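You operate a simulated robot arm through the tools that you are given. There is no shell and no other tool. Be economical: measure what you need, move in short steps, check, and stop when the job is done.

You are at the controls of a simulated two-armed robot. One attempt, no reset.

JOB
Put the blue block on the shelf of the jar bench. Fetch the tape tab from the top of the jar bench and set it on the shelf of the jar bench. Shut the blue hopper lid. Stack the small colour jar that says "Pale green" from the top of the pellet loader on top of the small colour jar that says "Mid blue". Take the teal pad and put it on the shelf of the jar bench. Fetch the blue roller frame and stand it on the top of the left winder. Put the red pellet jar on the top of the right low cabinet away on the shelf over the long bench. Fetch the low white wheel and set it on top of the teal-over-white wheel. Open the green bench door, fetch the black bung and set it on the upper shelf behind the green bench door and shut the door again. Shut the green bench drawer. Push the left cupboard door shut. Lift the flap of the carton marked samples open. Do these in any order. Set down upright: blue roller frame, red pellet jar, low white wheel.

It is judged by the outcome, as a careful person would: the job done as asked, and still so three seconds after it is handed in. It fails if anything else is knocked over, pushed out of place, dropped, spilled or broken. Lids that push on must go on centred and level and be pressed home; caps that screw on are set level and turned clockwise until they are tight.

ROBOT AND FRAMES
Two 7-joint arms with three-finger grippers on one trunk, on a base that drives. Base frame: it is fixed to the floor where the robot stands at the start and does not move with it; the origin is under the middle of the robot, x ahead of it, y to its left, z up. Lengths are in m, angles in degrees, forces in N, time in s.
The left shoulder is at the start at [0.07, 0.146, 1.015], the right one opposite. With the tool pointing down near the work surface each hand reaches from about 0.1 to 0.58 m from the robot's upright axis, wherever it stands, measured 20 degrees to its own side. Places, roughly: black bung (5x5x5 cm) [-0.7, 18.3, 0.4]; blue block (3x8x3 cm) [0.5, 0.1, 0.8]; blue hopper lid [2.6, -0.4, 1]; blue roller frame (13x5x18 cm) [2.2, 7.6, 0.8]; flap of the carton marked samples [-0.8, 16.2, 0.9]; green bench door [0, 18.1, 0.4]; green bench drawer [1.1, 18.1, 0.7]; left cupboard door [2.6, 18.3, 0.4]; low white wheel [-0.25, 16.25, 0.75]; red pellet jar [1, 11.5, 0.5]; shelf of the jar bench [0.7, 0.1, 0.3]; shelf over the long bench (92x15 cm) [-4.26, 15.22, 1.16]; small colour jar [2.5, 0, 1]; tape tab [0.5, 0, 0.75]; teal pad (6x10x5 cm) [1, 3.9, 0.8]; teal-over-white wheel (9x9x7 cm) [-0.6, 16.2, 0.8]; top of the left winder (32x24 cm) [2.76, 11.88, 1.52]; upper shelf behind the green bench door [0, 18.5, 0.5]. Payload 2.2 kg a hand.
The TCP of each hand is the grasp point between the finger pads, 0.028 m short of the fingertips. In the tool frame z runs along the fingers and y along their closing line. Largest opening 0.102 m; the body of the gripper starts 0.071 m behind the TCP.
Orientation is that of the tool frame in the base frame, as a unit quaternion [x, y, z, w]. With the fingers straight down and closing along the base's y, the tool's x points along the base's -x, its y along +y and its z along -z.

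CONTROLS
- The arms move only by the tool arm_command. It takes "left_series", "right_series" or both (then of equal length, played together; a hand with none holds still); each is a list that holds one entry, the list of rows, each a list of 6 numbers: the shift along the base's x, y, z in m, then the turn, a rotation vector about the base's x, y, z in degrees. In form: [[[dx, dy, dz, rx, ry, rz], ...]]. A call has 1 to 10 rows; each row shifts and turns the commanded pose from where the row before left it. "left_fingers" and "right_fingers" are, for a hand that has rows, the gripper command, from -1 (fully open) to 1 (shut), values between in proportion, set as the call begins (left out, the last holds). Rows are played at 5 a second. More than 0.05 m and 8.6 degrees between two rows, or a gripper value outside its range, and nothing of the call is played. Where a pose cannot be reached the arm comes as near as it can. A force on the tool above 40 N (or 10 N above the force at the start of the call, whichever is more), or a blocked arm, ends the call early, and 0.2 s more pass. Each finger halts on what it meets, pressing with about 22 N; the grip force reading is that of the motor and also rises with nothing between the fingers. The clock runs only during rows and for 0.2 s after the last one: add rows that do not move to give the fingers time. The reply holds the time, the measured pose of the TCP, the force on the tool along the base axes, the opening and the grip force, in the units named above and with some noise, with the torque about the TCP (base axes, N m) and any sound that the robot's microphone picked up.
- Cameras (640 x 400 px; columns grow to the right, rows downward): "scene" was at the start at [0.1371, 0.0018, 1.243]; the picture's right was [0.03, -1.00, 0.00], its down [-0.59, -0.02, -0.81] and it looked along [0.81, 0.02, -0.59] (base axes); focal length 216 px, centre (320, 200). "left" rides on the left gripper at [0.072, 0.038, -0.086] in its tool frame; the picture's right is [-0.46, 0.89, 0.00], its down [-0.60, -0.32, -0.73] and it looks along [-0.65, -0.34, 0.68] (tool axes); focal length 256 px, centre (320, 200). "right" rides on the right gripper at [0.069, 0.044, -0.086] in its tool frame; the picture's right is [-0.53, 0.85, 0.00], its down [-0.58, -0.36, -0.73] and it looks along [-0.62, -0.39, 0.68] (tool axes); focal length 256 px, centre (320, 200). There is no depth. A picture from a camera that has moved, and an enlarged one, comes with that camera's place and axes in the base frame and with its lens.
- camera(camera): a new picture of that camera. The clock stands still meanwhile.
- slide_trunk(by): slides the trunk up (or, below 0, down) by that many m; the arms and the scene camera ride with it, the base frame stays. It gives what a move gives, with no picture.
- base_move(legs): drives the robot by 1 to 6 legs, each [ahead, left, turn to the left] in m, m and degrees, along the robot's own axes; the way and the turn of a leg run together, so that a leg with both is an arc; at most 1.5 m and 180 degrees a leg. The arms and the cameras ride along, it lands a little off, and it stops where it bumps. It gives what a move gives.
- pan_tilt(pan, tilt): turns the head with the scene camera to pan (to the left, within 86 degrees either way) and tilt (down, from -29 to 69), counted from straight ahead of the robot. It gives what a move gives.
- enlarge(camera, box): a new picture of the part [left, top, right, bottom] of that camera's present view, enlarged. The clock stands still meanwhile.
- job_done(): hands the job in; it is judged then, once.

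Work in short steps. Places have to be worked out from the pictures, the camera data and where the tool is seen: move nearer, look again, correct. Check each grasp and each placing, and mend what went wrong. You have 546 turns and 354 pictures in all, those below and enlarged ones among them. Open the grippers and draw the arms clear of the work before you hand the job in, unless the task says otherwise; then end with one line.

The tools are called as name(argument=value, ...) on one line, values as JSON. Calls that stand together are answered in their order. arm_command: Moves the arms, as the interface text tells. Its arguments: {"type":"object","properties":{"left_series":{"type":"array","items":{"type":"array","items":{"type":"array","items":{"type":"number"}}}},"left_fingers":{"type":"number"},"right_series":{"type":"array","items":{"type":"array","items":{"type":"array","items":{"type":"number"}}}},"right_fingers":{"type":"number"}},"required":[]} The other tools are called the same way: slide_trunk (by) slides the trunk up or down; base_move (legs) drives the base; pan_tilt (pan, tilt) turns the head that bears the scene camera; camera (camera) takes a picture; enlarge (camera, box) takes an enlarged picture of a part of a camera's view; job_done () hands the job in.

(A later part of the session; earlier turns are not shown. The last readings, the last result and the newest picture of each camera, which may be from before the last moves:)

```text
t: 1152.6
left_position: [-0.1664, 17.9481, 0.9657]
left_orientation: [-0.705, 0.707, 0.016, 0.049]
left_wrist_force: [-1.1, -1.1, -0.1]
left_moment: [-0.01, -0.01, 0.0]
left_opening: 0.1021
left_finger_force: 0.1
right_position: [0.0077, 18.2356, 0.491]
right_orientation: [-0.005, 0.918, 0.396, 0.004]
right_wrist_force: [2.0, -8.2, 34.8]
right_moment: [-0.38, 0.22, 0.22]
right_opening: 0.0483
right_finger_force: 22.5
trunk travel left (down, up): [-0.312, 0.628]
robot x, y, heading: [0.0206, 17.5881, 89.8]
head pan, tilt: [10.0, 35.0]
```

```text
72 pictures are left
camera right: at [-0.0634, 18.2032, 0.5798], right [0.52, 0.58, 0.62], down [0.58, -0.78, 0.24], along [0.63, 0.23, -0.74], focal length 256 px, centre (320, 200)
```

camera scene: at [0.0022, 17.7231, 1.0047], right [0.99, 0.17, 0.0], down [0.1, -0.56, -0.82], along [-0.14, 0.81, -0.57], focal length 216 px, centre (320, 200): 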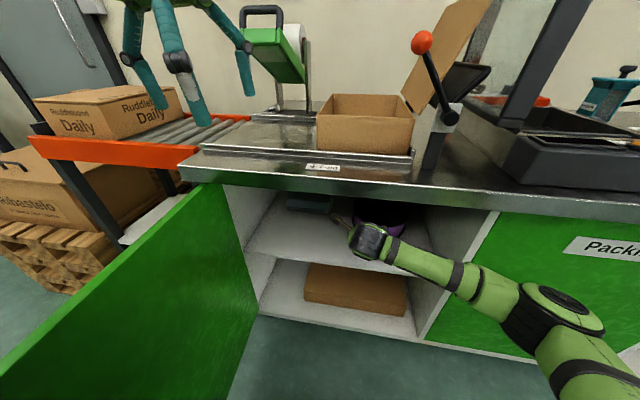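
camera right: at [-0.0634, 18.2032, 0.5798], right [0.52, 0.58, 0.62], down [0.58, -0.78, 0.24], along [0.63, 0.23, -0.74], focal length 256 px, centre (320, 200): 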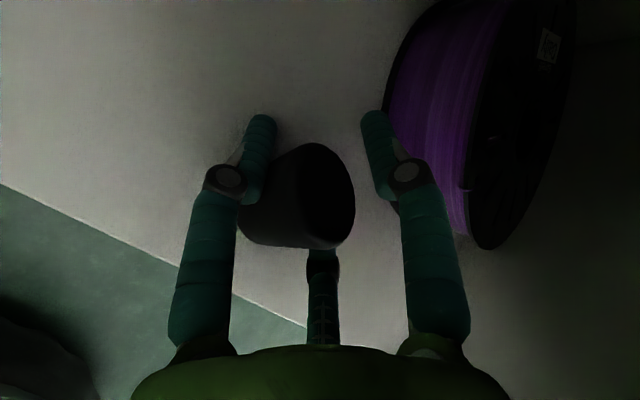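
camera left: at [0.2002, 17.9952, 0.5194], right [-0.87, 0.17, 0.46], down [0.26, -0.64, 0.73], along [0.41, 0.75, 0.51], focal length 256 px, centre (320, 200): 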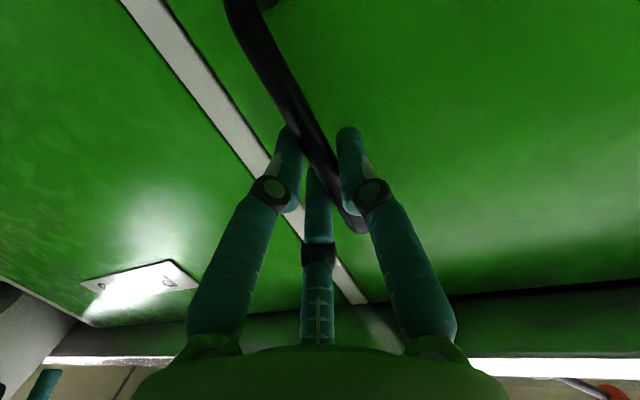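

In contact, well inside the shelf; the right finger is near the purple spool, so lift a little and shift 3 cm left before releasing.

arm_command(right_series=[[[0, 0, 0.02, 0, 0, 0], [-0.02, 0, 0, 0, 0, 0], [-0.015, 0, 0, 0, 0, 0], [0, 0, -0.008, 0, 0, 0], [0, 0, 0, 0, 0, 0]]])

arm_command(right_series=[[[0, 0, -0.002, 0, 0, 0], [0, 0, 0, 0, 0, 0], [0, 0, 0, 0, 0, 0], [0, 0, 0, 0, 0, 0]]], right_fingers=-0.5)

camera(camera="right")

```text
t: 1153.8
left_position: [-0.1668, 17.9545, 0.9637]
left_orientation: [-0.705, 0.708, 0.015, 0.048]
left_wrist_force: [0.3, -0.7, 1.0]
left_moment: [0.04, 0.01, 0.03]
left_opening: 0.1021
left_finger_force: 0.1
right_position: [-0.0269, 18.2351, 0.4918]
right_orientation: [-0.004, 0.922, 0.388, 0.006]
right_wrist_force: [0.5, -0.1, -0.7]
right_moment: [0.01, -0.01, -0.03]
right_opening: 0.0481
right_finger_force: 22.7
trunk travel left (down, up): [-0.312, 0.628]
robot x, y, heading: [0.0191, 17.5862, 89.9]
head pan, tilt: [10.0, 35.0]
```

```text
t: 1154.8
left_position: [-0.1663, 17.9535, 0.9631]
left_orientation: [-0.704, 0.708, 0.014, 0.047]
left_wrist_force: [-0.6, 0.9, -0.4]
left_moment: [0.0, -0.01, 0.0]
left_opening: 0.102
left_finger_force: 0.1
right_position: [-0.0283, 18.2366, 0.491]
right_orientation: [-0.004, 0.921, 0.39, 0.007]
right_wrist_force: [-1.2, 2.8, 3.9]
right_moment: [0.08, 0.19, -0.11]
right_opening: 0.0762
right_finger_force: 0.0
trunk travel left (down, up): [-0.312, 0.628]
robot x, y, heading: [0.016, 17.5883, 89.6]
head pan, tilt: [10.0, 35.0]
```

```text
71 pictures are left
camera right: at [-0.0986, 18.2048, 0.5817], right [0.52, 0.59, 0.61], down [0.58, -0.78, 0.26], along [0.63, 0.22, -0.75], focal length 256 px, centre (320, 200)
```

right: 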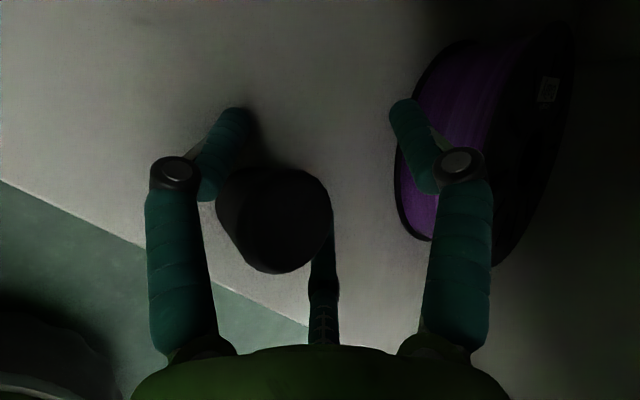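

Bung stands on the shelf. Withdraw the hand back out of the cupboard.

arm_command(right_series=[[[0, -0.015, 0.012, 0, 0, 0], [0, -0.02, 0.014, 0, 0, 0], [0, -0.03, 0.012, 0, 0, 0], [0, -0.035, 0.005, 0, 0, 0], [0, 0, 0, 0, 0, 0]]])

base_move(legs=[[-0.25, 0, 0]])

enlarge(camera="scene", box=[220, 140, 460, 290])

```text
t: 1156.0
left_position: [-0.1667, 17.9549, 0.9633]
left_orientation: [-0.705, 0.708, 0.015, 0.047]
left_wrist_force: [-0.5, 1.4, 0.4]
left_moment: [0.01, 0.0, 0.0]
left_opening: 0.102
left_finger_force: 0.2
right_position: [-0.0256, 18.1356, 0.5344]
right_orientation: [-0.004, 0.921, 0.389, 0.007]
right_wrist_force: [-0.8, -0.4, 0.2]
right_moment: [0.0, 0.02, 0.03]
right_opening: 0.0767
right_finger_force: 0.0
trunk travel left (down, up): [-0.312, 0.628]
robot x, y, heading: [0.0189, 17.5865, 90.0]
head pan, tilt: [10.0, 35.0]
```

```text
t: 1157.8
left_position: [-0.1669, 17.7062, 0.964]
left_orientation: [-0.705, 0.707, 0.014, 0.047]
left_wrist_force: [-0.8, 0.6, -0.1]
left_moment: [0.0, 0.01, 0.0]
left_opening: 0.1021
left_finger_force: 0.1
right_position: [-0.0272, 17.8893, 0.5342]
right_orientation: [-0.006, 0.921, 0.389, 0.006]
right_wrist_force: [0.3, -0.8, -0.5]
right_moment: [0.03, 0.03, -0.01]
right_opening: 0.0766
right_finger_force: 0.1
trunk travel left (down, up): [-0.312, 0.628]
robot x, y, heading: [0.0153, 17.3401, 90.0]
head pan, tilt: [10.0, 35.0]
```

```text
2.67 times, centred on (340, 215) of scene
camera zoom: at [0.0018, 17.4751, 1.0048], right [0.98, 0.17, 0.0], down [0.1, -0.56, -0.82], along [-0.14, 0.81, -0.57], focal length 575 px, centre (267, 160)
```

zoom: 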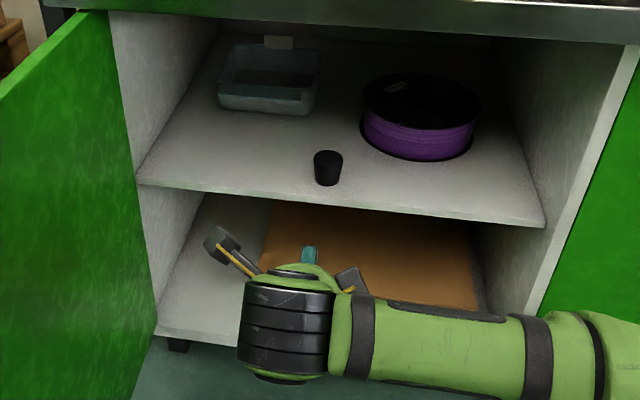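

Bung is on the upper shelf. To shut the door, I take the closed left hand over the door's top, lower it on the outer side, and sweep it shut with the base. First retract the right hand and move the left over.

arm_command(left_series=[[[-0.04, 0.0, 0, 0, 0, 0], [-0.04, 0.0, 0, 0, 0, 0], [-0.04, 0.0, 0, 0, 0, 0], [-0.04, 0.0, 0, 0, 0, 0], [-0.04, 0.0, 0, 0, 0, 0], [-0.04, 0.0, 0, 0, 0, 0], [-0.03, 0.0, 0, 0, 0, 0], [0, 0, 0, 0, 0, 0]]], right_series=[[[0.01, -0.035, 0.02, -5, 0, 0], [0.01, -0.035, 0.02, -5, 0, 0], [0.01, -0.035, 0.02, -5, 0, 0], [0.01, -0.035, 0.02, -5, 0, 0], [0.01, -0.03, 0.02, -5, 0, 0], [0.01, -0.03, 0.02, -5, 0, 0], [0.01, 0, 0.02, 0, 0, 0], [0, 0, 0, 0, 0, 0]]], left_fingers=1)

pan_tilt(pan=35, tilt=35)

camera(camera="scene")

```text
t: 1159.6
left_position: [-0.4371, 17.7052, 0.9633]
left_orientation: [-0.705, 0.707, 0.014, 0.047]
left_wrist_force: [0.1, -0.7, 0.8]
left_moment: [-0.04, 0.01, -0.02]
left_opening: 0.0022
left_finger_force: 22.8
right_position: [0.0426, 17.6885, 0.6727]
right_orientation: [-0.007, 0.99, 0.137, 0.005]
right_wrist_force: [0.3, 0.0, 0.4]
right_moment: [0.01, 0.04, 0.01]
right_opening: 0.0764
right_finger_force: 0.1
trunk travel left (down, up): [-0.312, 0.628]
robot x, y, heading: [0.0163, 17.3363, 89.9]
head pan, tilt: [10.0, 35.0]
```

```text
t: 1160.5
left_position: [-0.437, 17.7053, 0.9635]
left_orientation: [-0.706, 0.707, 0.014, 0.047]
left_wrist_force: [0.1, 0.3, -0.1]
left_moment: [-0.03, -0.03, 0.0]
left_opening: 0.0022
left_finger_force: 22.2
right_position: [0.0436, 17.6878, 0.6733]
right_orientation: [-0.007, 0.99, 0.137, 0.005]
right_wrist_force: [0.2, 0.1, 1.1]
right_moment: [0.04, 0.01, 0.01]
right_opening: 0.0767
right_finger_force: 0.0
trunk travel left (down, up): [-0.312, 0.628]
robot x, y, heading: [0.0176, 17.34, 90.1]
head pan, tilt: [35.0, 35.0]
```

```text
69 pictures are left
camera scene: at [-0.0334, 17.461, 1.0047], right [0.82, 0.57, 0.0], down [0.33, -0.47, -0.82], along [-0.47, 0.67, -0.57], focal length 216 px, centre (320, 200)
```

scene: 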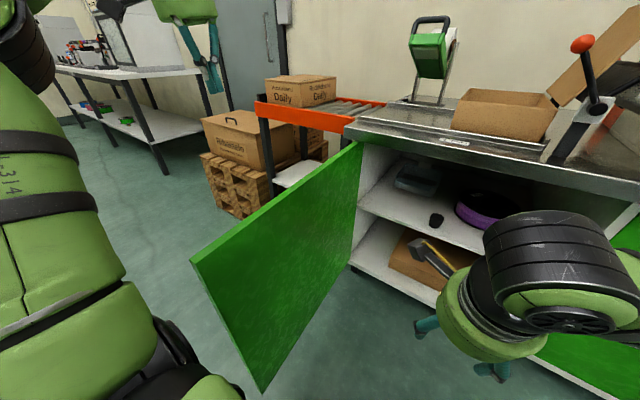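

The door's top edge runs from (−0.31, 17.52) to the hinge. Lower the left fist beside its outer face and sweep right.

arm_command(left_series=[[[-0.01, 0, -0.045, 0, 0, 0], [0, 0, -0.045, 0, 0, 0], [0, 0, -0.045, 0, 0, 0], [0, 0, -0.045, 0, 0, 0], [0, 0, -0.045, 0, 0, 0], [0, 0, -0.045, 0, 0, 0], [0, 0, 0, 0, 0, 0]]])

base_move(legs=[[0, -0.3, 0]])

camera(camera="scene")

```text
t: 1162.1
left_position: [-0.4468, 17.7062, 0.6935]
left_orientation: [-0.706, 0.707, 0.015, 0.047]
left_wrist_force: [0.0, -0.1, -0.5]
left_moment: [-0.03, 0.01, 0.01]
left_opening: 0.0023
left_finger_force: 21.8
right_position: [0.0424, 17.6881, 0.6734]
right_orientation: [-0.007, 0.991, 0.137, 0.005]
right_wrist_force: [-0.2, -0.8, 0.5]
right_moment: [-0.02, -0.04, 0.01]
right_opening: 0.0765
right_finger_force: 0.1
trunk travel left (down, up): [-0.312, 0.628]
robot x, y, heading: [0.0198, 17.3353, 89.9]
head pan, tilt: [35.0, 35.0]
```

```text
t: 1164.1
left_position: [-0.147, 17.7063, 0.6927]
left_orientation: [-0.705, 0.707, 0.014, 0.048]
left_wrist_force: [-0.7, -0.1, -0.3]
left_moment: [0.01, -0.01, -0.02]
left_opening: 0.0022
left_finger_force: 21.9
right_position: [0.3438, 17.6887, 0.6739]
right_orientation: [-0.006, 0.99, 0.138, 0.004]
right_wrist_force: [0.8, 0.1, -0.3]
right_moment: [0.01, 0.03, -0.01]
right_opening: 0.0764
right_finger_force: 0.1
trunk travel left (down, up): [-0.312, 0.628]
robot x, y, heading: [0.3137, 17.3406, 89.9]
head pan, tilt: [35.0, 35.0]
```

```text
68 pictures are left
camera scene: at [0.267, 17.4606, 1.0048], right [0.82, 0.57, 0.0], down [0.33, -0.47, -0.82], along [-0.47, 0.67, -0.57], focal length 216 px, centre (320, 200)
```

scene: 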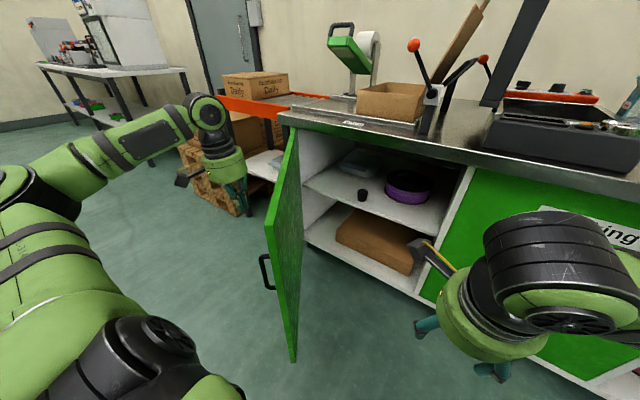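

Door is swinging shut. Continue: forward and slightly right, then finish with the arm.

base_move(legs=[[0.12, -0.1, 0], [0.08, 0, 0]])

arm_command(left_series=[[[0.02, 0.035, 0, 0, 0, 0], [0.02, 0.035, 0, 0, 0, 0], [0.015, 0.04, 0, 0, 0, 0], [0.01, 0.04, 0, 0, 0, 0], [0, 0, 0, 0, 0, 0]]])

camera(camera="scene")

```text
t: 1166.2
left_position: [-0.0454, 17.9068, 0.6933]
left_orientation: [-0.705, 0.708, 0.014, 0.046]
left_wrist_force: [-0.5, 1.4, -0.2]
left_moment: [-0.02, -0.02, 0.03]
left_opening: 0.0022
left_finger_force: 22.4
right_position: [0.4447, 17.8869, 0.6741]
right_orientation: [-0.006, 0.991, 0.137, 0.006]
right_wrist_force: [-0.4, -0.1, -0.2]
right_moment: [-0.01, 0.03, 0.03]
right_opening: 0.0763
right_finger_force: 0.0
trunk travel left (down, up): [-0.312, 0.628]
robot x, y, heading: [0.4196, 17.5418, 90.0]
head pan, tilt: [35.0, 35.0]
```

```text
t: 1167.2
left_position: [0.0157, 18.0299, 0.6956]
left_orientation: [0.708, -0.705, -0.005, -0.039]
left_wrist_force: [3.1, -14.2, 5.9]
left_moment: [1.46, 0.24, 0.15]
left_opening: 0.0023
left_finger_force: 22.2
right_position: [0.4451, 17.8843, 0.6741]
right_orientation: [-0.007, 0.99, 0.138, 0.004]
right_wrist_force: [-0.5, -0.3, -0.1]
right_moment: [-0.02, -0.05, -0.03]
right_opening: 0.0763
right_finger_force: 0.0
trunk travel left (down, up): [-0.312, 0.628]
robot x, y, heading: [0.4182, 17.5357, 89.8]
head pan, tilt: [35.0, 35.0]
stopped in row 4 (left hand): the force on the tool passed its limit at 85 N (the readings are from after the stop); the commanded pose is now the measured one
```

```text
67 pictures are left
camera scene: at [0.3688, 17.6574, 1.0051], right [0.82, 0.57, 0.0], down [0.33, -0.47, -0.82], along [-0.47, 0.67, -0.57], focal length 216 px, centre (320, 200)
```

scene: 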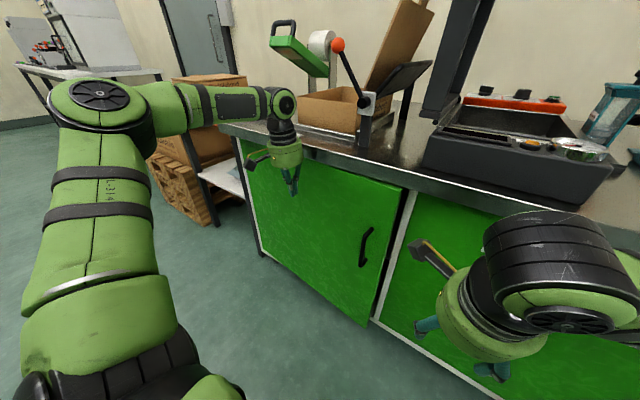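

The hand met the counter edge; the door is ~12° ajar. Back off, lower the trunk, pitch the left fist forward and push the door home near its handle.

arm_command(left_series=[[[0, -0.04, 0, 0, 0, 0], [0, -0.04, 0, 0, 0, 0], [0, -0.04, 0.0, 0, 0, 0], [0.01, -0.02, 0, 0, 0, 0], [0, 0, 0, 0, 0, 0]]])

slide_trunk(by=-0.15)

arm_command(left_series=[[[0.01, 0.005, 0.005, 8.4, 0, 0], [0.01, 0.005, 0.005, 8.4, 0, 0], [0.01, 0.005, 0.005, 8.4, 0, 0], [0.01, 0.005, 0.005, 8.4, 0, 0], [0.01, 0.005, 0.005, 8.4, 0, 0], [0.01, 0.005, 0, 8.4, 0, 0], [0.01, 0.005, 0, 8.4, 0, 0], [0.01, 0.005, 0, 8.4, 0, 0], [0, 0, 0, 0, 0, 0]]])

camera(camera="scene")

```text
t: 1168.4
left_position: [0.0256, 17.8902, 0.6925]
left_orientation: [0.709, -0.704, -0.005, -0.039]
left_wrist_force: [-0.1, -0.2, 0.7]
left_moment: [0.0, -0.04, 0.02]
left_opening: 0.0024
left_finger_force: 21.8
right_position: [0.4445, 17.8865, 0.6737]
right_orientation: [-0.006, 0.991, 0.136, 0.004]
right_wrist_force: [-0.6, 0.8, -0.5]
right_moment: [0.02, 0.01, 0.0]
right_opening: 0.0764
right_finger_force: 0.2
trunk travel left (down, up): [-0.312, 0.628]
robot x, y, heading: [0.4196, 17.5359, 90.3]
head pan, tilt: [35.0, 35.0]
```

```text
t: 1170.1
left_position: [0.025, 17.8911, 0.5423]
left_orientation: [0.709, -0.704, -0.004, -0.039]
left_wrist_force: [0.5, 1.3, 0.2]
left_moment: [-0.01, -0.02, 0.03]
left_opening: 0.0021
left_finger_force: 21.7
right_position: [0.4435, 17.8859, 0.5225]
right_orientation: [-0.006, 0.991, 0.137, 0.005]
right_wrist_force: [-0.4, 0.5, -0.3]
right_moment: [0.0, -0.01, -0.01]
right_opening: 0.0765
right_finger_force: 0.0
trunk travel left (down, up): [-0.162, 0.778]
robot x, y, heading: [0.4188, 17.5375, 90.2]
head pan, tilt: [35.0, 35.0]
```

```text
t: 1172.1
left_position: [0.0593, 17.9817, 0.5872]
left_orientation: [-0.569, 0.584, 0.393, 0.425]
left_wrist_force: [-0.3, -0.2, -0.1]
left_moment: [0.02, 0.0, 0.04]
left_opening: 0.0022
left_finger_force: 21.7
left hand out of reach, approached as far as the arm can: row 5, 6, 7, 8
right_position: [0.4444, 17.8866, 0.5237]
right_orientation: [-0.006, 0.991, 0.137, 0.005]
right_wrist_force: [-0.6, 0.5, -0.1]
right_moment: [0.01, -0.05, 0.02]
right_opening: 0.0766
right_finger_force: 0.1
trunk travel left (down, up): [-0.162, 0.778]
robot x, y, heading: [0.4177, 17.5347, 90.1]
head pan, tilt: [35.0, 35.0]
```

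```text
66 pictures are left
camera scene: at [0.3681, 17.6598, 0.8547], right [0.82, 0.57, 0.0], down [0.33, -0.47, -0.82], along [-0.47, 0.67, -0.57], focal length 216 px, centre (320, 200)
```

scene: 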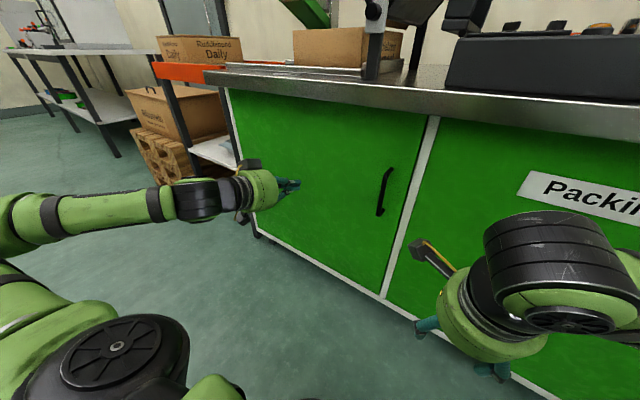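

The door looks shut. Press it gently with the left fist to be sure.

arm_command(left_series=[[[0.01, 0.03, 0, 0, 0, 0], [0.01, 0.03, 0, 0, 0, 0], [0.01, 0.025, 0, 0, 0, 0], [0, 0.015, 0, 0, 0, 0], [0, 0.01, 0, 0, 0, 0], [0, 0, 0, 0, 0, 0]]])

enlarge(camera="scene", box=[220, 60, 460, 310])

```text
t: 1173.5
left_position: [0.0885, 18.0913, 0.5875]
left_orientation: [-0.569, 0.584, 0.394, 0.425]
left_wrist_force: [0.6, -0.3, -0.3]
left_moment: [0.0, -0.01, -0.01]
left_opening: 0.0021
left_finger_force: 21.8
right_position: [0.4443, 17.8871, 0.5234]
right_orientation: [-0.006, 0.991, 0.137, 0.005]
right_wrist_force: [-0.5, 0.2, -0.4]
right_moment: [0.02, -0.04, 0.0]
right_opening: 0.0764
right_finger_force: 0.0
trunk travel left (down, up): [-0.162, 0.778]
robot x, y, heading: [0.4179, 17.5369, 90.3]
head pan, tilt: [35.0, 35.0]
```

```text
1.60 times, centred on (340, 185) of scene
camera zoom: at [0.3681, 17.6598, 0.8547], right [0.82, 0.57, 0.0], down [0.33, -0.47, -0.82], along [-0.47, 0.67, -0.57], focal length 345 px, centre (288, 224)
```

zoom: 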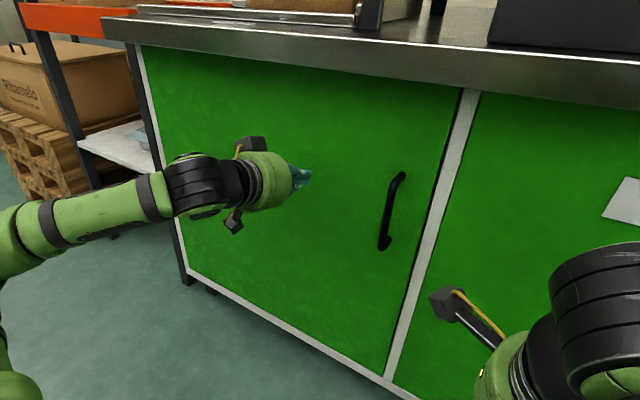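

arm_command(left_series=[[[0.01, 0.012, 0, 0, 0, 0], [0.01, 0.012, 0, 0, 0, 0], [0, 0.01, 0, 0, 0, 0], [0, 0, 0, 0, 0, 0]]])

```text
t: 1174.1
left_position: [0.1001, 18.1069, 0.5869]
left_orientation: [-0.572, 0.584, 0.394, 0.421]
left_wrist_force: [0.0, -14.7, 1.3]
left_moment: [0.1, -0.19, -0.04]
left_opening: 0.0021
left_finger_force: 22.5
right_position: [0.4438, 17.8849, 0.5248]
right_orientation: [-0.008, 0.99, 0.137, 0.004]
right_wrist_force: [-0.7, -0.6, 0.1]
right_moment: [0.01, 0.02, 0.02]
right_opening: 0.0764
right_finger_force: 0.1
trunk travel left (down, up): [-0.162, 0.778]
robot x, y, heading: [0.4214, 17.5379, 90.0]
head pan, tilt: [35.0, 35.0]
stopped in row 2 (left hand): the force on the tool passed its limit at 48 N (the readings are from after the stop); the commanded pose is now the measured one
```

Firm resistance: the door is shut. Now the drawer: back off, look right.

arm_command(left_series=[[[0, -0.04, 0, 0, 0, 0], [0, -0.04, 0, 0, 0, 0], [0, -0.04, 0, 0, 0, 0]]])

base_move(legs=[[-0.3, 0, 0]])

slide_trunk(by=0.2)

pan_tilt(pan=-35, tilt=20)

camera(camera="scene")

```text
t: 1174.9
left_position: [0.0889, 18.0043, 0.5874]
left_orientation: [-0.572, 0.585, 0.392, 0.421]
left_wrist_force: [-0.5, -0.7, -0.1]
left_moment: [0.01, 0.01, 0.0]
left_opening: 0.0022
left_finger_force: 21.8
left hand out of reach, approached as far as the arm can: row 3
right_position: [0.4445, 17.8874, 0.5221]
right_orientation: [-0.007, 0.991, 0.137, 0.006]
right_wrist_force: [0.1, -0.2, 0.1]
right_moment: [0.0, 0.02, -0.02]
right_opening: 0.0766
right_finger_force: 0.1
trunk travel left (down, up): [-0.162, 0.778]
robot x, y, heading: [0.4159, 17.5362, 89.9]
head pan, tilt: [35.0, 35.0]
```

```text
t: 1176.9
left_position: [0.088, 17.7075, 0.5879]
left_orientation: [-0.573, 0.584, 0.393, 0.42]
left_wrist_force: [-0.1, 0.7, -1.1]
left_moment: [0.03, 0.0, 0.03]
left_opening: 0.0022
left_finger_force: 22.0
right_position: [0.4441, 17.5893, 0.5233]
right_orientation: [-0.007, 0.991, 0.136, 0.005]
right_wrist_force: [-0.7, -0.2, -0.1]
right_moment: [0.0, 0.02, 0.0]
right_opening: 0.0765
right_finger_force: 0.0
trunk travel left (down, up): [-0.162, 0.778]
robot x, y, heading: [0.4174, 17.2399, 90.1]
head pan, tilt: [35.0, 35.0]
```

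```text
t: 1179.1
left_position: [0.0879, 17.7073, 0.789]
left_orientation: [-0.573, 0.583, 0.394, 0.42]
left_wrist_force: [-0.3, 0.7, -0.7]
left_moment: [-0.02, 0.0, 0.01]
left_opening: 0.0022
left_finger_force: 21.7
right_position: [0.4429, 17.5915, 0.7229]
right_orientation: [-0.008, 0.991, 0.137, 0.005]
right_wrist_force: [0.1, -0.4, -0.1]
right_moment: [0.02, 0.02, 0.01]
right_opening: 0.0766
right_finger_force: 0.0
trunk travel left (down, up): [-0.362, 0.578]
robot x, y, heading: [0.421, 17.2443, 90.1]
head pan, tilt: [35.0, 35.0]
```

```text
t: 1180.5
left_position: [0.0859, 17.7063, 0.7893]
left_orientation: [-0.573, 0.583, 0.394, 0.42]
left_wrist_force: [-0.1, 0.4, 0.7]
left_moment: [0.01, 0.01, 0.03]
left_opening: 0.0023
left_finger_force: 21.4
right_position: [0.4447, 17.5898, 0.7238]
right_orientation: [-0.008, 0.991, 0.136, 0.006]
right_wrist_force: [0.4, -0.1, 0.6]
right_moment: [-0.03, 0.03, 0.0]
right_opening: 0.0764
right_finger_force: 0.0
trunk travel left (down, up): [-0.362, 0.578]
robot x, y, heading: [0.4187, 17.2469, 90.2]
head pan, tilt: [-35.0, 20.0]
```

```text
64 pictures are left
camera scene: at [0.4721, 17.3675, 1.0786], right [0.82, -0.57, 0.0], down [-0.2, -0.28, -0.94], along [0.54, 0.77, -0.34], focal length 216 px, centre (320, 200)
```

scene: 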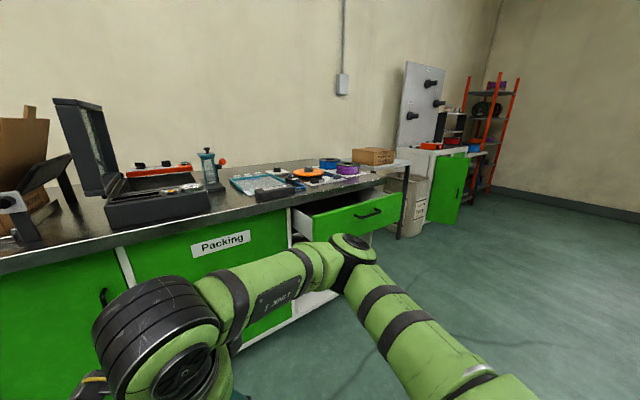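

The drawer front is at y≈17.98, x 0.9–1.42, z≈0.67. Move in front, make a forward-pointing right fist and push it in with the base.

arm_command(right_series=[[[0, 0.02, 0, 8.4, 0, 0], [0, 0.02, 0, 8.4, 0, 0], [0, 0.02, 0, 8.4, 0, 0], [0, 0.02, 0, 8.4, 0, 0], [0, 0.02, 0, 8.4, 0, 0], [0, 0.02, 0, 8.4, 0, 0], [0, 0.02, 0, 8.4, 0, 0], [0, 0, 0, 0, 0, 0]]], right_fingers=1)

base_move(legs=[[-0.05, 0, 0], [0, -0.62, 0]])

slide_trunk(by=-0.07)

pan_tilt(pan=-10, tilt=30)

camera(camera="scene")

```text
t: 1182.3
left_position: [0.0875, 17.7064, 0.7891]
left_orientation: [-0.574, 0.584, 0.393, 0.419]
left_wrist_force: [-0.6, -0.5, -0.3]
left_moment: [-0.01, 0.0, -0.02]
left_opening: 0.0021
left_finger_force: 21.9
right_position: [0.4437, 17.7304, 0.723]
right_orientation: [-0.004, 0.795, 0.606, 0.008]
right_wrist_force: [0.9, -0.5, 0.6]
right_moment: [0.0, 0.01, -0.03]
right_opening: 0.0023
right_finger_force: 22.1
trunk travel left (down, up): [-0.362, 0.578]
robot x, y, heading: [0.419, 17.2416, 90.3]
head pan, tilt: [-35.0, 20.0]
```

```text
t: 1186.3
left_position: [0.72, 17.6603, 0.7889]
left_orientation: [-0.571, 0.585, 0.392, 0.421]
left_wrist_force: [-0.8, -0.7, -0.7]
left_moment: [-0.02, -0.01, 0.04]
left_opening: 0.0023
left_finger_force: 21.4
right_position: [1.0756, 17.6804, 0.7231]
right_orientation: [-0.002, 0.796, 0.605, 0.01]
right_wrist_force: [0.4, 0.1, 0.9]
right_moment: [0.0, 0.0, 0.01]
right_opening: 0.0018
right_finger_force: 22.1
trunk travel left (down, up): [-0.362, 0.578]
robot x, y, heading: [1.0484, 17.1946, 90.0]
head pan, tilt: [-35.0, 20.0]
```

```text
t: 1187.4
left_position: [0.7203, 17.6598, 0.7189]
left_orientation: [-0.572, 0.585, 0.392, 0.42]
left_wrist_force: [0.1, -1.1, 0.9]
left_moment: [-0.01, -0.01, 0.0]
left_opening: 0.0019
left_finger_force: 21.9
right_position: [1.0742, 17.6805, 0.6539]
right_orientation: [-0.002, 0.796, 0.605, 0.009]
right_wrist_force: [0.0, -0.2, 0.3]
right_moment: [0.01, -0.02, 0.0]
right_opening: 0.0025
right_finger_force: 21.9
trunk travel left (down, up): [-0.292, 0.648]
robot x, y, heading: [1.0495, 17.1914, 89.8]
head pan, tilt: [-35.0, 20.0]
```

```text
t: 1188.3
left_position: [0.7196, 17.6602, 0.7184]
left_orientation: [-0.571, 0.586, 0.392, 0.421]
left_wrist_force: [0.4, 0.4, 0.3]
left_moment: [-0.03, 0.04, 0.01]
left_opening: 0.0024
left_finger_force: 22.1
right_position: [1.0759, 17.6807, 0.6533]
right_orientation: [-0.002, 0.796, 0.605, 0.009]
right_wrist_force: [-0.8, -0.2, 0.7]
right_moment: [-0.02, 0.01, 0.04]
right_opening: 0.0021
right_finger_force: 22.0
trunk travel left (down, up): [-0.292, 0.648]
robot x, y, heading: [1.0467, 17.19, 89.7]
head pan, tilt: [-10.0, 30.0]
```

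```text
63 pictures are left
camera scene: at [1.0643, 17.3302, 0.9926], right [0.98, -0.18, 0.0], down [-0.09, -0.49, -0.87], along [0.15, 0.85, -0.5], focal length 216 px, centre (320, 200)
```

scene: 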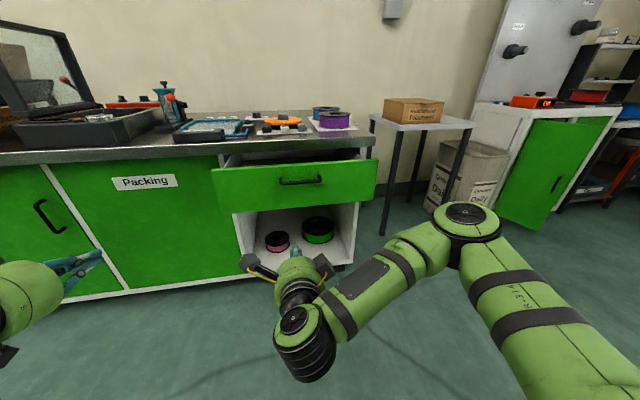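

Fist is aligned below the drawer handle. Fold the left hand back, then push the drawer in.

arm_command(left_series=[[[0, -0.02, 0.02, -8.4, 0, 0], [0, -0.02, 0.02, -8.4, 0, 0], [0, -0.02, 0.02, -8.4, 0, 0], [0, -0.02, 0.02, -8.4, 0, 0], [0, -0.02, 0.02, -8.4, 0, 0], [0, -0.02, 0.02, -8.4, 0, 0], [0, -0.02, 0.02, -8.4, 0, 0], [0, 0, 0, 0, 0, 0]]])

base_move(legs=[[0.25, 0, 0], [0.12, 0, 0]])

camera(camera="scene")

```text
t: 1190.1
left_position: [0.7206, 17.5189, 0.8587]
left_orientation: [0.704, -0.703, -0.054, -0.086]
left_wrist_force: [0.0, -0.7, 0.5]
left_moment: [-0.01, 0.01, 0.0]
left_opening: 0.0024
left_finger_force: 21.8
right_position: [1.0752, 17.6813, 0.6526]
right_orientation: [-0.002, 0.796, 0.605, 0.01]
right_wrist_force: [0.0, -0.5, 0.2]
right_moment: [0.0, -0.02, -0.02]
right_opening: 0.0022
right_finger_force: 21.7
trunk travel left (down, up): [-0.292, 0.648]
robot x, y, heading: [1.0479, 17.1939, 89.7]
head pan, tilt: [-10.0, 30.0]
```

```text
t: 1192.8
left_position: [0.7224, 17.8899, 0.8576]
left_orientation: [0.704, -0.703, -0.054, -0.086]
left_wrist_force: [0.5, -0.5, -0.6]
left_moment: [0.01, -0.02, 0.0]
left_opening: 0.0024
left_finger_force: 21.8
right_position: [1.077, 18.0491, 0.6519]
right_orientation: [-0.002, 0.797, 0.604, 0.01]
right_wrist_force: [-0.7, -0.7, 0.5]
right_moment: [0.0, -0.01, -0.03]
right_opening: 0.0023
right_finger_force: 21.9
trunk travel left (down, up): [-0.292, 0.648]
robot x, y, heading: [1.0494, 17.561, 89.9]
head pan, tilt: [-10.0, 30.0]
```

```text
62 pictures are left
camera scene: at [1.0654, 17.6997, 0.9924], right [0.98, -0.18, 0.0], down [-0.09, -0.49, -0.87], along [0.15, 0.85, -0.5], focal length 216 px, centre (320, 200)
```

scene: 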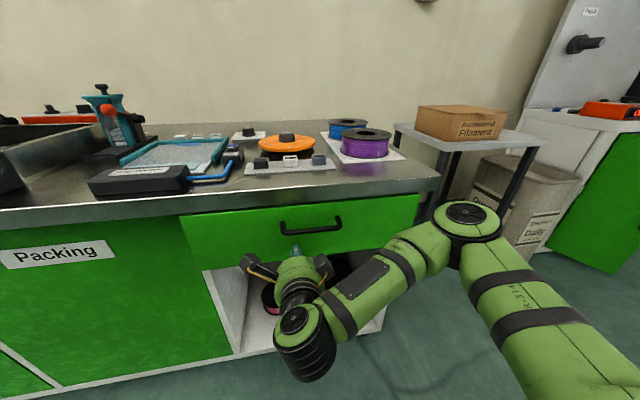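

arm_command(right_series=[[[0, 0.015, 0, 0, 0, 0], [0, 0.015, 0, 0, 0, 0], [0, 0.015, 0, 0, 0, 0], [0, 0.015, 0, 0, 0, 0], [0, 0.01, 0, 0, 0, 0], [0, 0.01, 0, 0, 0, 0]]])

camera(camera="scene")

```text
t: 1193.9
left_position: [0.7217, 17.8856, 0.8587]
left_orientation: [0.705, -0.702, -0.055, -0.088]
left_wrist_force: [0.3, -0.3, -0.2]
left_moment: [0.0, 0.02, 0.0]
left_opening: 0.0021
left_finger_force: 21.9
right_position: [1.0764, 18.1061, 0.6523]
right_orientation: [-0.006, 0.799, 0.602, 0.01]
right_wrist_force: [5.8, -23.0, 5.1]
right_moment: [0.34, 0.08, -0.13]
right_opening: 0.0019
right_finger_force: 21.7
trunk travel left (down, up): [-0.292, 0.648]
robot x, y, heading: [1.054, 17.5588, 89.5]
head pan, tilt: [-10.0, 30.0]
stopped in row 5 (right hand): the force on the tool passed its limit at 49 N (the readings are from after the stop); the commanded pose is now the measured one
```

```text
61 pictures are left
camera scene: at [1.0662, 17.6951, 0.9931], right [0.98, -0.18, 0.0], down [-0.09, -0.49, -0.87], along [0.15, 0.85, -0.5], focal length 216 px, centre (320, 200)
```

scene: 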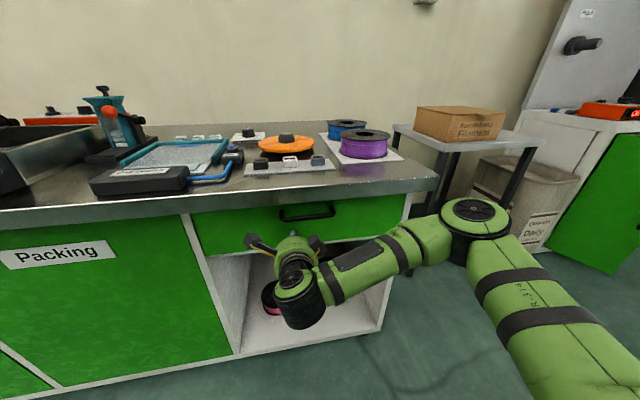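

Drawer is flush. Back away and go look at the left cupboard door.

arm_command(right_series=[[[0, -0.03, 0, 0, 0, 0], [0, -0.04, 0, 0, 0, 0], [0, 0, 0, 0, 0, 0]]])

base_move(legs=[[-0.4, 0, 0], [0, -0.9, 0]])

pan_tilt(pan=-15, tilt=25)

camera(camera="scene")

```text
t: 1194.7
left_position: [0.7225, 17.8881, 0.8582]
left_orientation: [0.704, -0.703, -0.054, -0.087]
left_wrist_force: [0.5, 0.6, 1.0]
left_moment: [0.0, 0.0, 0.02]
left_opening: 0.0021
left_finger_force: 21.9
right_position: [1.0748, 18.0385, 0.6494]
right_orientation: [-0.004, 0.799, 0.602, 0.01]
right_wrist_force: [-1.0, -0.8, -0.5]
right_moment: [-0.01, 0.0, 0.03]
right_opening: 0.0024
right_finger_force: 22.5
trunk travel left (down, up): [-0.292, 0.648]
robot x, y, heading: [1.0486, 17.5617, 89.8]
head pan, tilt: [-10.0, 30.0]
```

```text
t: 1201.5
left_position: [1.6221, 17.4833, 0.8583]
left_orientation: [0.704, -0.703, -0.054, -0.087]
left_wrist_force: [0.3, -1.0, -0.7]
left_moment: [-0.01, 0.01, 0.0]
left_opening: 0.0022
left_finger_force: 22.0
right_position: [1.9766, 17.6347, 0.6483]
right_orientation: [-0.004, 0.799, 0.601, 0.011]
right_wrist_force: [-0.5, -0.6, 0.4]
right_moment: [0.01, -0.02, 0.02]
right_opening: 0.0021
right_finger_force: 22.4
trunk travel left (down, up): [-0.292, 0.648]
robot x, y, heading: [1.9516, 17.1543, 89.5]
head pan, tilt: [-10.0, 30.0]
```

```text
t: 1202.2
left_position: [1.6221, 17.4821, 0.8585]
left_orientation: [0.705, -0.702, -0.054, -0.086]
left_wrist_force: [0.3, 0.3, 0.1]
left_moment: [0.0, 0.02, 0.03]
left_opening: 0.0022
left_finger_force: 21.7
right_position: [1.9761, 17.6337, 0.6501]
right_orientation: [-0.005, 0.799, 0.601, 0.01]
right_wrist_force: [0.5, 0.2, -0.4]
right_moment: [0.0, -0.04, -0.01]
right_opening: 0.0021
right_finger_force: 21.6
trunk travel left (down, up): [-0.292, 0.648]
robot x, y, heading: [1.9531, 17.1542, 90.0]
head pan, tilt: [-15.0, 25.0]
```

```text
60 pictures are left
camera scene: at [1.9745, 17.2931, 1.0005], right [0.96, -0.26, 0.0], down [-0.11, -0.41, -0.91], along [0.24, 0.87, -0.42], focal length 216 px, centre (320, 200)
```

scene: 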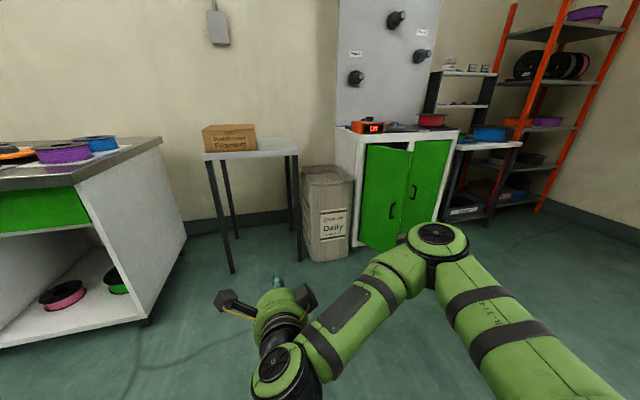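

The left door's free edge is ajar at ≈(2.81, 18.32); closed it would be at y≈18.44. Align the right fist with it at mid-height and drive forward.

base_move(legs=[[0, -0.78, 0]])

slide_trunk(by=-0.13)

base_move(legs=[[0.42, 0, 0]])

pan_tilt(pan=0, tilt=35)

camera(camera="scene")

```text
t: 1206.4
left_position: [2.4042, 17.4793, 0.8587]
left_orientation: [-0.701, 0.706, 0.054, 0.086]
left_wrist_force: [0.6, 1.0, 1.1]
left_moment: [0.02, -0.01, 0.03]
left_opening: 0.0025
left_finger_force: 21.9
right_position: [2.7598, 17.6275, 0.6502]
right_orientation: [-0.002, 0.799, 0.601, 0.012]
right_wrist_force: [0.5, -0.6, -0.3]
right_moment: [0.03, -0.02, -0.02]
right_opening: 0.0022
right_finger_force: 22.4
trunk travel left (down, up): [-0.292, 0.648]
robot x, y, heading: [2.7273, 17.1443, 89.1]
head pan, tilt: [-15.0, 25.0]
```

```text
t: 1208.0
left_position: [2.4041, 17.4796, 0.7286]
left_orientation: [-0.701, 0.706, 0.054, 0.086]
left_wrist_force: [-0.1, -0.7, 0.4]
left_moment: [0.02, -0.01, -0.04]
left_opening: 0.0022
left_finger_force: 22.4
right_position: [2.7598, 17.6279, 0.5205]
right_orientation: [-0.001, 0.799, 0.601, 0.012]
right_wrist_force: [0.2, -0.2, -0.3]
right_moment: [0.01, 0.02, 0.02]
right_opening: 0.0024
right_finger_force: 22.1
trunk travel left (down, up): [-0.162, 0.778]
robot x, y, heading: [2.7325, 17.1489, 89.3]
head pan, tilt: [-15.0, 25.0]
```

```text
t: 1210.6
left_position: [2.4066, 17.8975, 0.7283]
left_orientation: [-0.703, 0.704, 0.054, 0.087]
left_wrist_force: [0.1, 0.2, -0.7]
left_moment: [0.04, -0.04, -0.01]
left_opening: 0.0026
left_finger_force: 21.9
right_position: [2.7603, 18.0475, 0.5204]
right_orientation: [-0.004, 0.799, 0.601, 0.01]
right_wrist_force: [0.5, -0.9, 0.3]
right_moment: [0.0, -0.01, 0.01]
right_opening: 0.002
right_finger_force: 21.9
trunk travel left (down, up): [-0.162, 0.778]
robot x, y, heading: [2.7356, 17.5657, 89.6]
head pan, tilt: [-15.0, 25.0]
```

```text
t: 1211.3
left_position: [2.4058, 17.8971, 0.7281]
left_orientation: [-0.703, 0.704, 0.054, 0.086]
left_wrist_force: [-0.6, -0.6, -0.6]
left_moment: [-0.01, 0.03, -0.05]
left_opening: 0.0024
left_finger_force: 22.4
right_position: [2.7608, 18.0478, 0.5196]
right_orientation: [-0.004, 0.799, 0.601, 0.01]
right_wrist_force: [-0.1, 0.1, 0.5]
right_moment: [0.02, -0.01, -0.01]
right_opening: 0.0022
right_finger_force: 21.6
trunk travel left (down, up): [-0.162, 0.778]
robot x, y, heading: [2.7344, 17.5667, 89.4]
head pan, tilt: [0.0, 35.0]
```

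```text
59 pictures are left
camera scene: at [2.7345, 17.7053, 0.8548], right [1.0, -0.01, 0.0], down [0.0, -0.57, -0.82], along [0.01, 0.82, -0.57], focal length 216 px, centre (320, 200)
```

scene: 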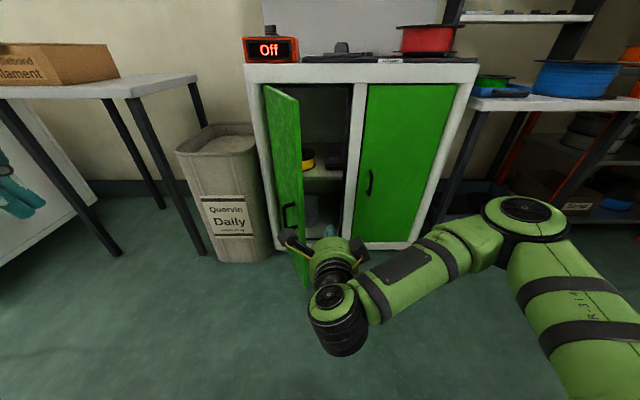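

Up close, the door is ~50° open with its hinge at left (2.51, 18.45). I move the fist to its outer side (left), then sweep it right and inward along the arc.

base_move(legs=[[0, 0.17, 0], [0.14, 0, 0]])

camera(camera="scene")

```text
t: 1213.7
left_position: [2.2379, 18.0358, 0.728]
left_orientation: [-0.703, 0.704, 0.053, 0.087]
left_wrist_force: [-0.2, 0.7, 0.5]
left_moment: [0.0, 0.02, 0.01]
left_opening: 0.0026
left_finger_force: 21.8
right_position: [2.5916, 18.1872, 0.5194]
right_orientation: [-0.004, 0.8, 0.6, 0.01]
right_wrist_force: [-1.1, -0.3, -0.4]
right_moment: [-0.02, -0.01, -0.01]
right_opening: 0.0021
right_finger_force: 21.6
trunk travel left (down, up): [-0.162, 0.778]
robot x, y, heading: [2.5652, 17.7095, 89.6]
head pan, tilt: [0.0, 35.0]
```

```text
58 pictures are left
camera scene: at [2.5651, 17.8445, 0.8547], right [1.0, -0.01, 0.0], down [0.0, -0.57, -0.82], along [0.01, 0.82, -0.57], focal length 216 px, centre (320, 200)
```

scene: 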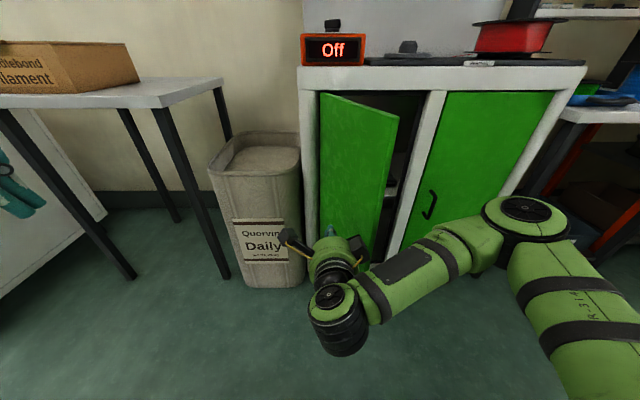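

The fist is on the outer side. Slide it right toward the free edge, then push in along the arc.

arm_command(right_series=[[[0.035, -0.01, 0, 0, 0, 0], [0.035, 0.0, 0, 0, 0, 0], [0.015, 0.03, 0, 0, 0, 0], [0.015, 0.035, 0, 0, 0, 0], [0.012, 0.04, 0, 0, 0, 0], [0.005, 0.04, 0, 0, 0, 0], [0, 0, 0, 0, 0, 0]]])

camera(camera="scene")

```text
t: 1215.3
left_position: [2.2372, 18.0359, 0.7281]
left_orientation: [-0.703, 0.704, 0.053, 0.087]
left_wrist_force: [0.4, 0.3, 0.2]
left_moment: [-0.01, -0.01, 0.01]
left_opening: 0.0024
left_finger_force: 22.3
right_position: [2.7084, 18.321, 0.5206]
right_orientation: [-0.003, 0.799, 0.601, 0.011]
right_wrist_force: [-0.2, 0.4, -0.7]
right_moment: [-0.01, -0.02, -0.04]
right_opening: 0.0022
right_finger_force: 22.0
trunk travel left (down, up): [-0.162, 0.778]
robot x, y, heading: [2.5621, 17.7061, 89.6]
head pan, tilt: [0.0, 35.0]
```

```text
57 pictures are left
camera scene: at [2.5651, 17.8444, 0.8547], right [1.0, -0.01, 0.0], down [0.0, -0.57, -0.82], along [0.01, 0.82, -0.57], focal length 216 px, centre (320, 200)
```

scene: 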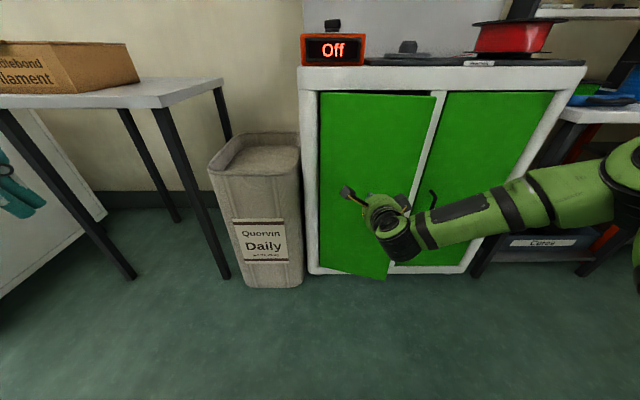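

Nearly shut; push on gently until it stops.

arm_command(right_series=[[[0.005, 0.02, 0, 0, 0, 0], [0.005, 0.02, 0, 0, 0, 0], [0, 0.02, 0, 0, 0, 0], [0, 0.015, 0, 0, 0, 0], [0, 0.01, 0, 0, 0, 0], [0, 0.01, 0, 0, 0, 0]]])

camera(camera="scene")

```text
t: 1216.6
left_position: [2.2383, 18.0343, 0.7292]
left_orientation: [-0.702, 0.704, 0.055, 0.088]
left_wrist_force: [0.3, 0.1, 1.2]
left_moment: [0.01, -0.05, 0.02]
left_opening: 0.0023
left_finger_force: 21.6
right_position: [2.7185, 18.4024, 0.5204]
right_orientation: [-0.003, 0.801, 0.599, 0.011]
right_wrist_force: [4.1, -22.1, 7.7]
right_moment: [0.4, 0.02, -0.12]
right_opening: 0.0022
right_finger_force: 21.6
trunk travel left (down, up): [-0.162, 0.778]
robot x, y, heading: [2.5658, 17.7066, 89.3]
head pan, tilt: [0.0, 35.0]
stopped in row 6 (right hand): the force on the tool passed its limit at 52 N (the readings are from after the stop); the commanded pose is now the measured one
```

```text
56 pictures are left
camera scene: at [2.5655, 17.8409, 0.8554], right [1.0, -0.01, 0.0], down [-0.01, -0.57, -0.82], along [0.01, 0.82, -0.57], focal length 216 px, centre (320, 200)
```

scene: 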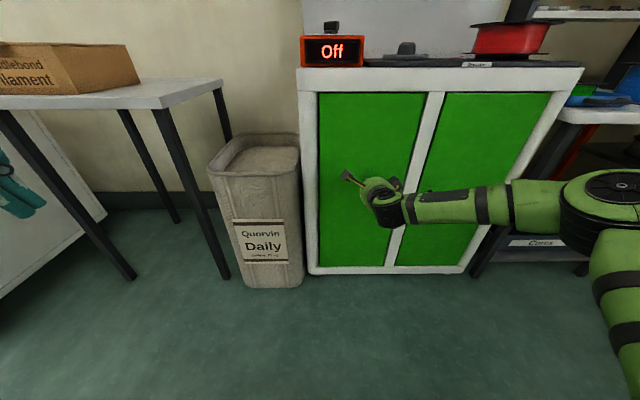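

The cupboard door is shut. Open both grippers, withdraw the arms, back away, and take a last look toward the wheel table and bench.

arm_command(right_series=[[[0, -0.04, 0, 0, 0, 0], [0, -0.04, 0, 0, 0, 0], [0, -0.04, 0, 0, 0, 0], [0, -0.03, 0, 0, 0, 0]]])

base_move(legs=[[-0.45, 0, 0]])

arm_command(left_series=[[[0, 0, 0.01, 0, 0, 0], [0, 0, 0, 0, 0, 0], [0, 0, 0, 0, 0, 0]]], right_series=[[[0, 0, 0.01, 0, 0, 0], [0, 0, 0, 0, 0, 0], [0, 0, 0, 0, 0, 0]]], left_fingers=-1, right_fingers=-1)

slide_trunk(by=0.4)

pan_tilt(pan=80, tilt=15)

camera(camera="scene")

```text
t: 1217.6
left_position: [2.2379, 18.0353, 0.729]
left_orientation: [-0.702, 0.705, 0.054, 0.087]
left_wrist_force: [0.2, -0.2, 0.3]
left_moment: [-0.03, -0.01, 0.02]
left_opening: 0.0022
left_finger_force: 22.2
right_position: [2.718, 18.2535, 0.5175]
right_orientation: [-0.002, 0.803, 0.595, 0.012]
right_wrist_force: [-0.4, -0.3, 0.3]
right_moment: [0.01, -0.01, 0.0]
right_opening: 0.0023
right_finger_force: 22.2
trunk travel left (down, up): [-0.162, 0.778]
robot x, y, heading: [2.5665, 17.7079, 89.3]
head pan, tilt: [0.0, 35.0]
```

```text
t: 1220.3
left_position: [2.2332, 17.5858, 0.7285]
left_orientation: [-0.7, 0.707, 0.054, 0.087]
left_wrist_force: [0.9, 0.3, -0.1]
left_moment: [0.0, 0.03, 0.01]
left_opening: 0.0023
left_finger_force: 21.6
right_position: [2.7151, 17.8005, 0.5171]
right_orientation: [0.001, 0.804, 0.594, 0.015]
right_wrist_force: [0.2, -0.1, 0.1]
right_moment: [-0.01, 0.0, 0.0]
right_opening: 0.002
right_finger_force: 21.3
trunk travel left (down, up): [-0.162, 0.778]
robot x, y, heading: [2.5586, 17.2502, 89.1]
head pan, tilt: [0.0, 35.0]
```

```text
t: 1221.1
left_position: [2.2349, 17.5846, 0.7382]
left_orientation: [-0.7, 0.707, 0.054, 0.086]
left_wrist_force: [-0.5, 0.5, 0.7]
left_moment: [0.0, 0.0, -0.01]
left_opening: 0.1017
left_finger_force: 0.0
right_position: [2.7167, 17.8007, 0.527]
right_orientation: [0.001, 0.804, 0.595, 0.014]
right_wrist_force: [0.3, -0.4, -0.2]
right_moment: [-0.03, 0.02, 0.01]
right_opening: 0.1022
right_finger_force: 0.1
trunk travel left (down, up): [-0.162, 0.778]
robot x, y, heading: [2.5591, 17.2522, 89.1]
head pan, tilt: [0.0, 35.0]
```

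```text
t: 1225.0
left_position: [2.2354, 17.5849, 1.1392]
left_orientation: [-0.7, 0.707, 0.053, 0.087]
left_wrist_force: [-0.9, 0.3, -0.7]
left_moment: [0.01, -0.03, -0.01]
left_opening: 0.1021
left_finger_force: 0.0
right_position: [2.7159, 17.8011, 0.9268]
right_orientation: [0.001, 0.803, 0.595, 0.015]
right_wrist_force: [0.4, 0.5, 0.3]
right_moment: [0.01, 0.0, 0.01]
right_opening: 0.1023
right_finger_force: 0.0
trunk travel left (down, up): [-0.562, 0.378]
robot x, y, heading: [2.5587, 17.2522, 89.3]
head pan, tilt: [0.0, 35.0]
```

```text
t: 1226.5
left_position: [2.2351, 17.5851, 1.1382]
left_orientation: [-0.699, 0.707, 0.054, 0.087]
left_wrist_force: [-1.2, 0.2, 0.3]
left_moment: [0.02, 0.01, 0.03]
left_opening: 0.102
left_finger_force: 0.0
right_position: [2.7165, 17.8014, 0.927]
right_orientation: [0.0, 0.804, 0.595, 0.014]
right_wrist_force: [-0.7, 0.1, 0.2]
right_moment: [0.01, -0.02, -0.01]
right_opening: 0.1023
right_finger_force: 0.0
trunk travel left (down, up): [-0.562, 0.378]
robot x, y, heading: [2.5598, 17.2518, 89.2]
head pan, tilt: [80.0, 15.0]
```

```text
55 pictures are left
camera scene: at [2.4675, 17.3202, 1.2867], right [0.19, 0.98, 0.0], down [0.25, -0.05, -0.97], along [-0.95, 0.18, -0.26], focal length 216 px, centre (320, 200)
```

scene: 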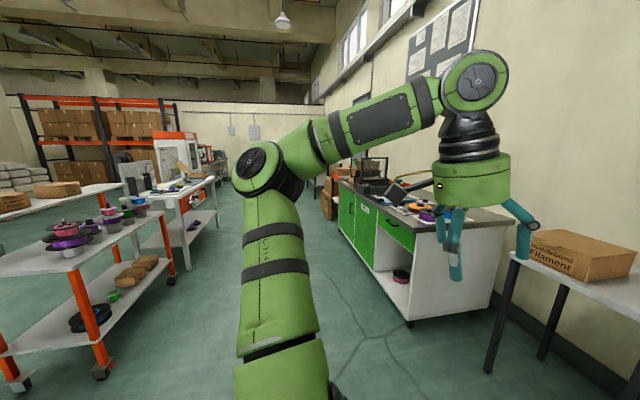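

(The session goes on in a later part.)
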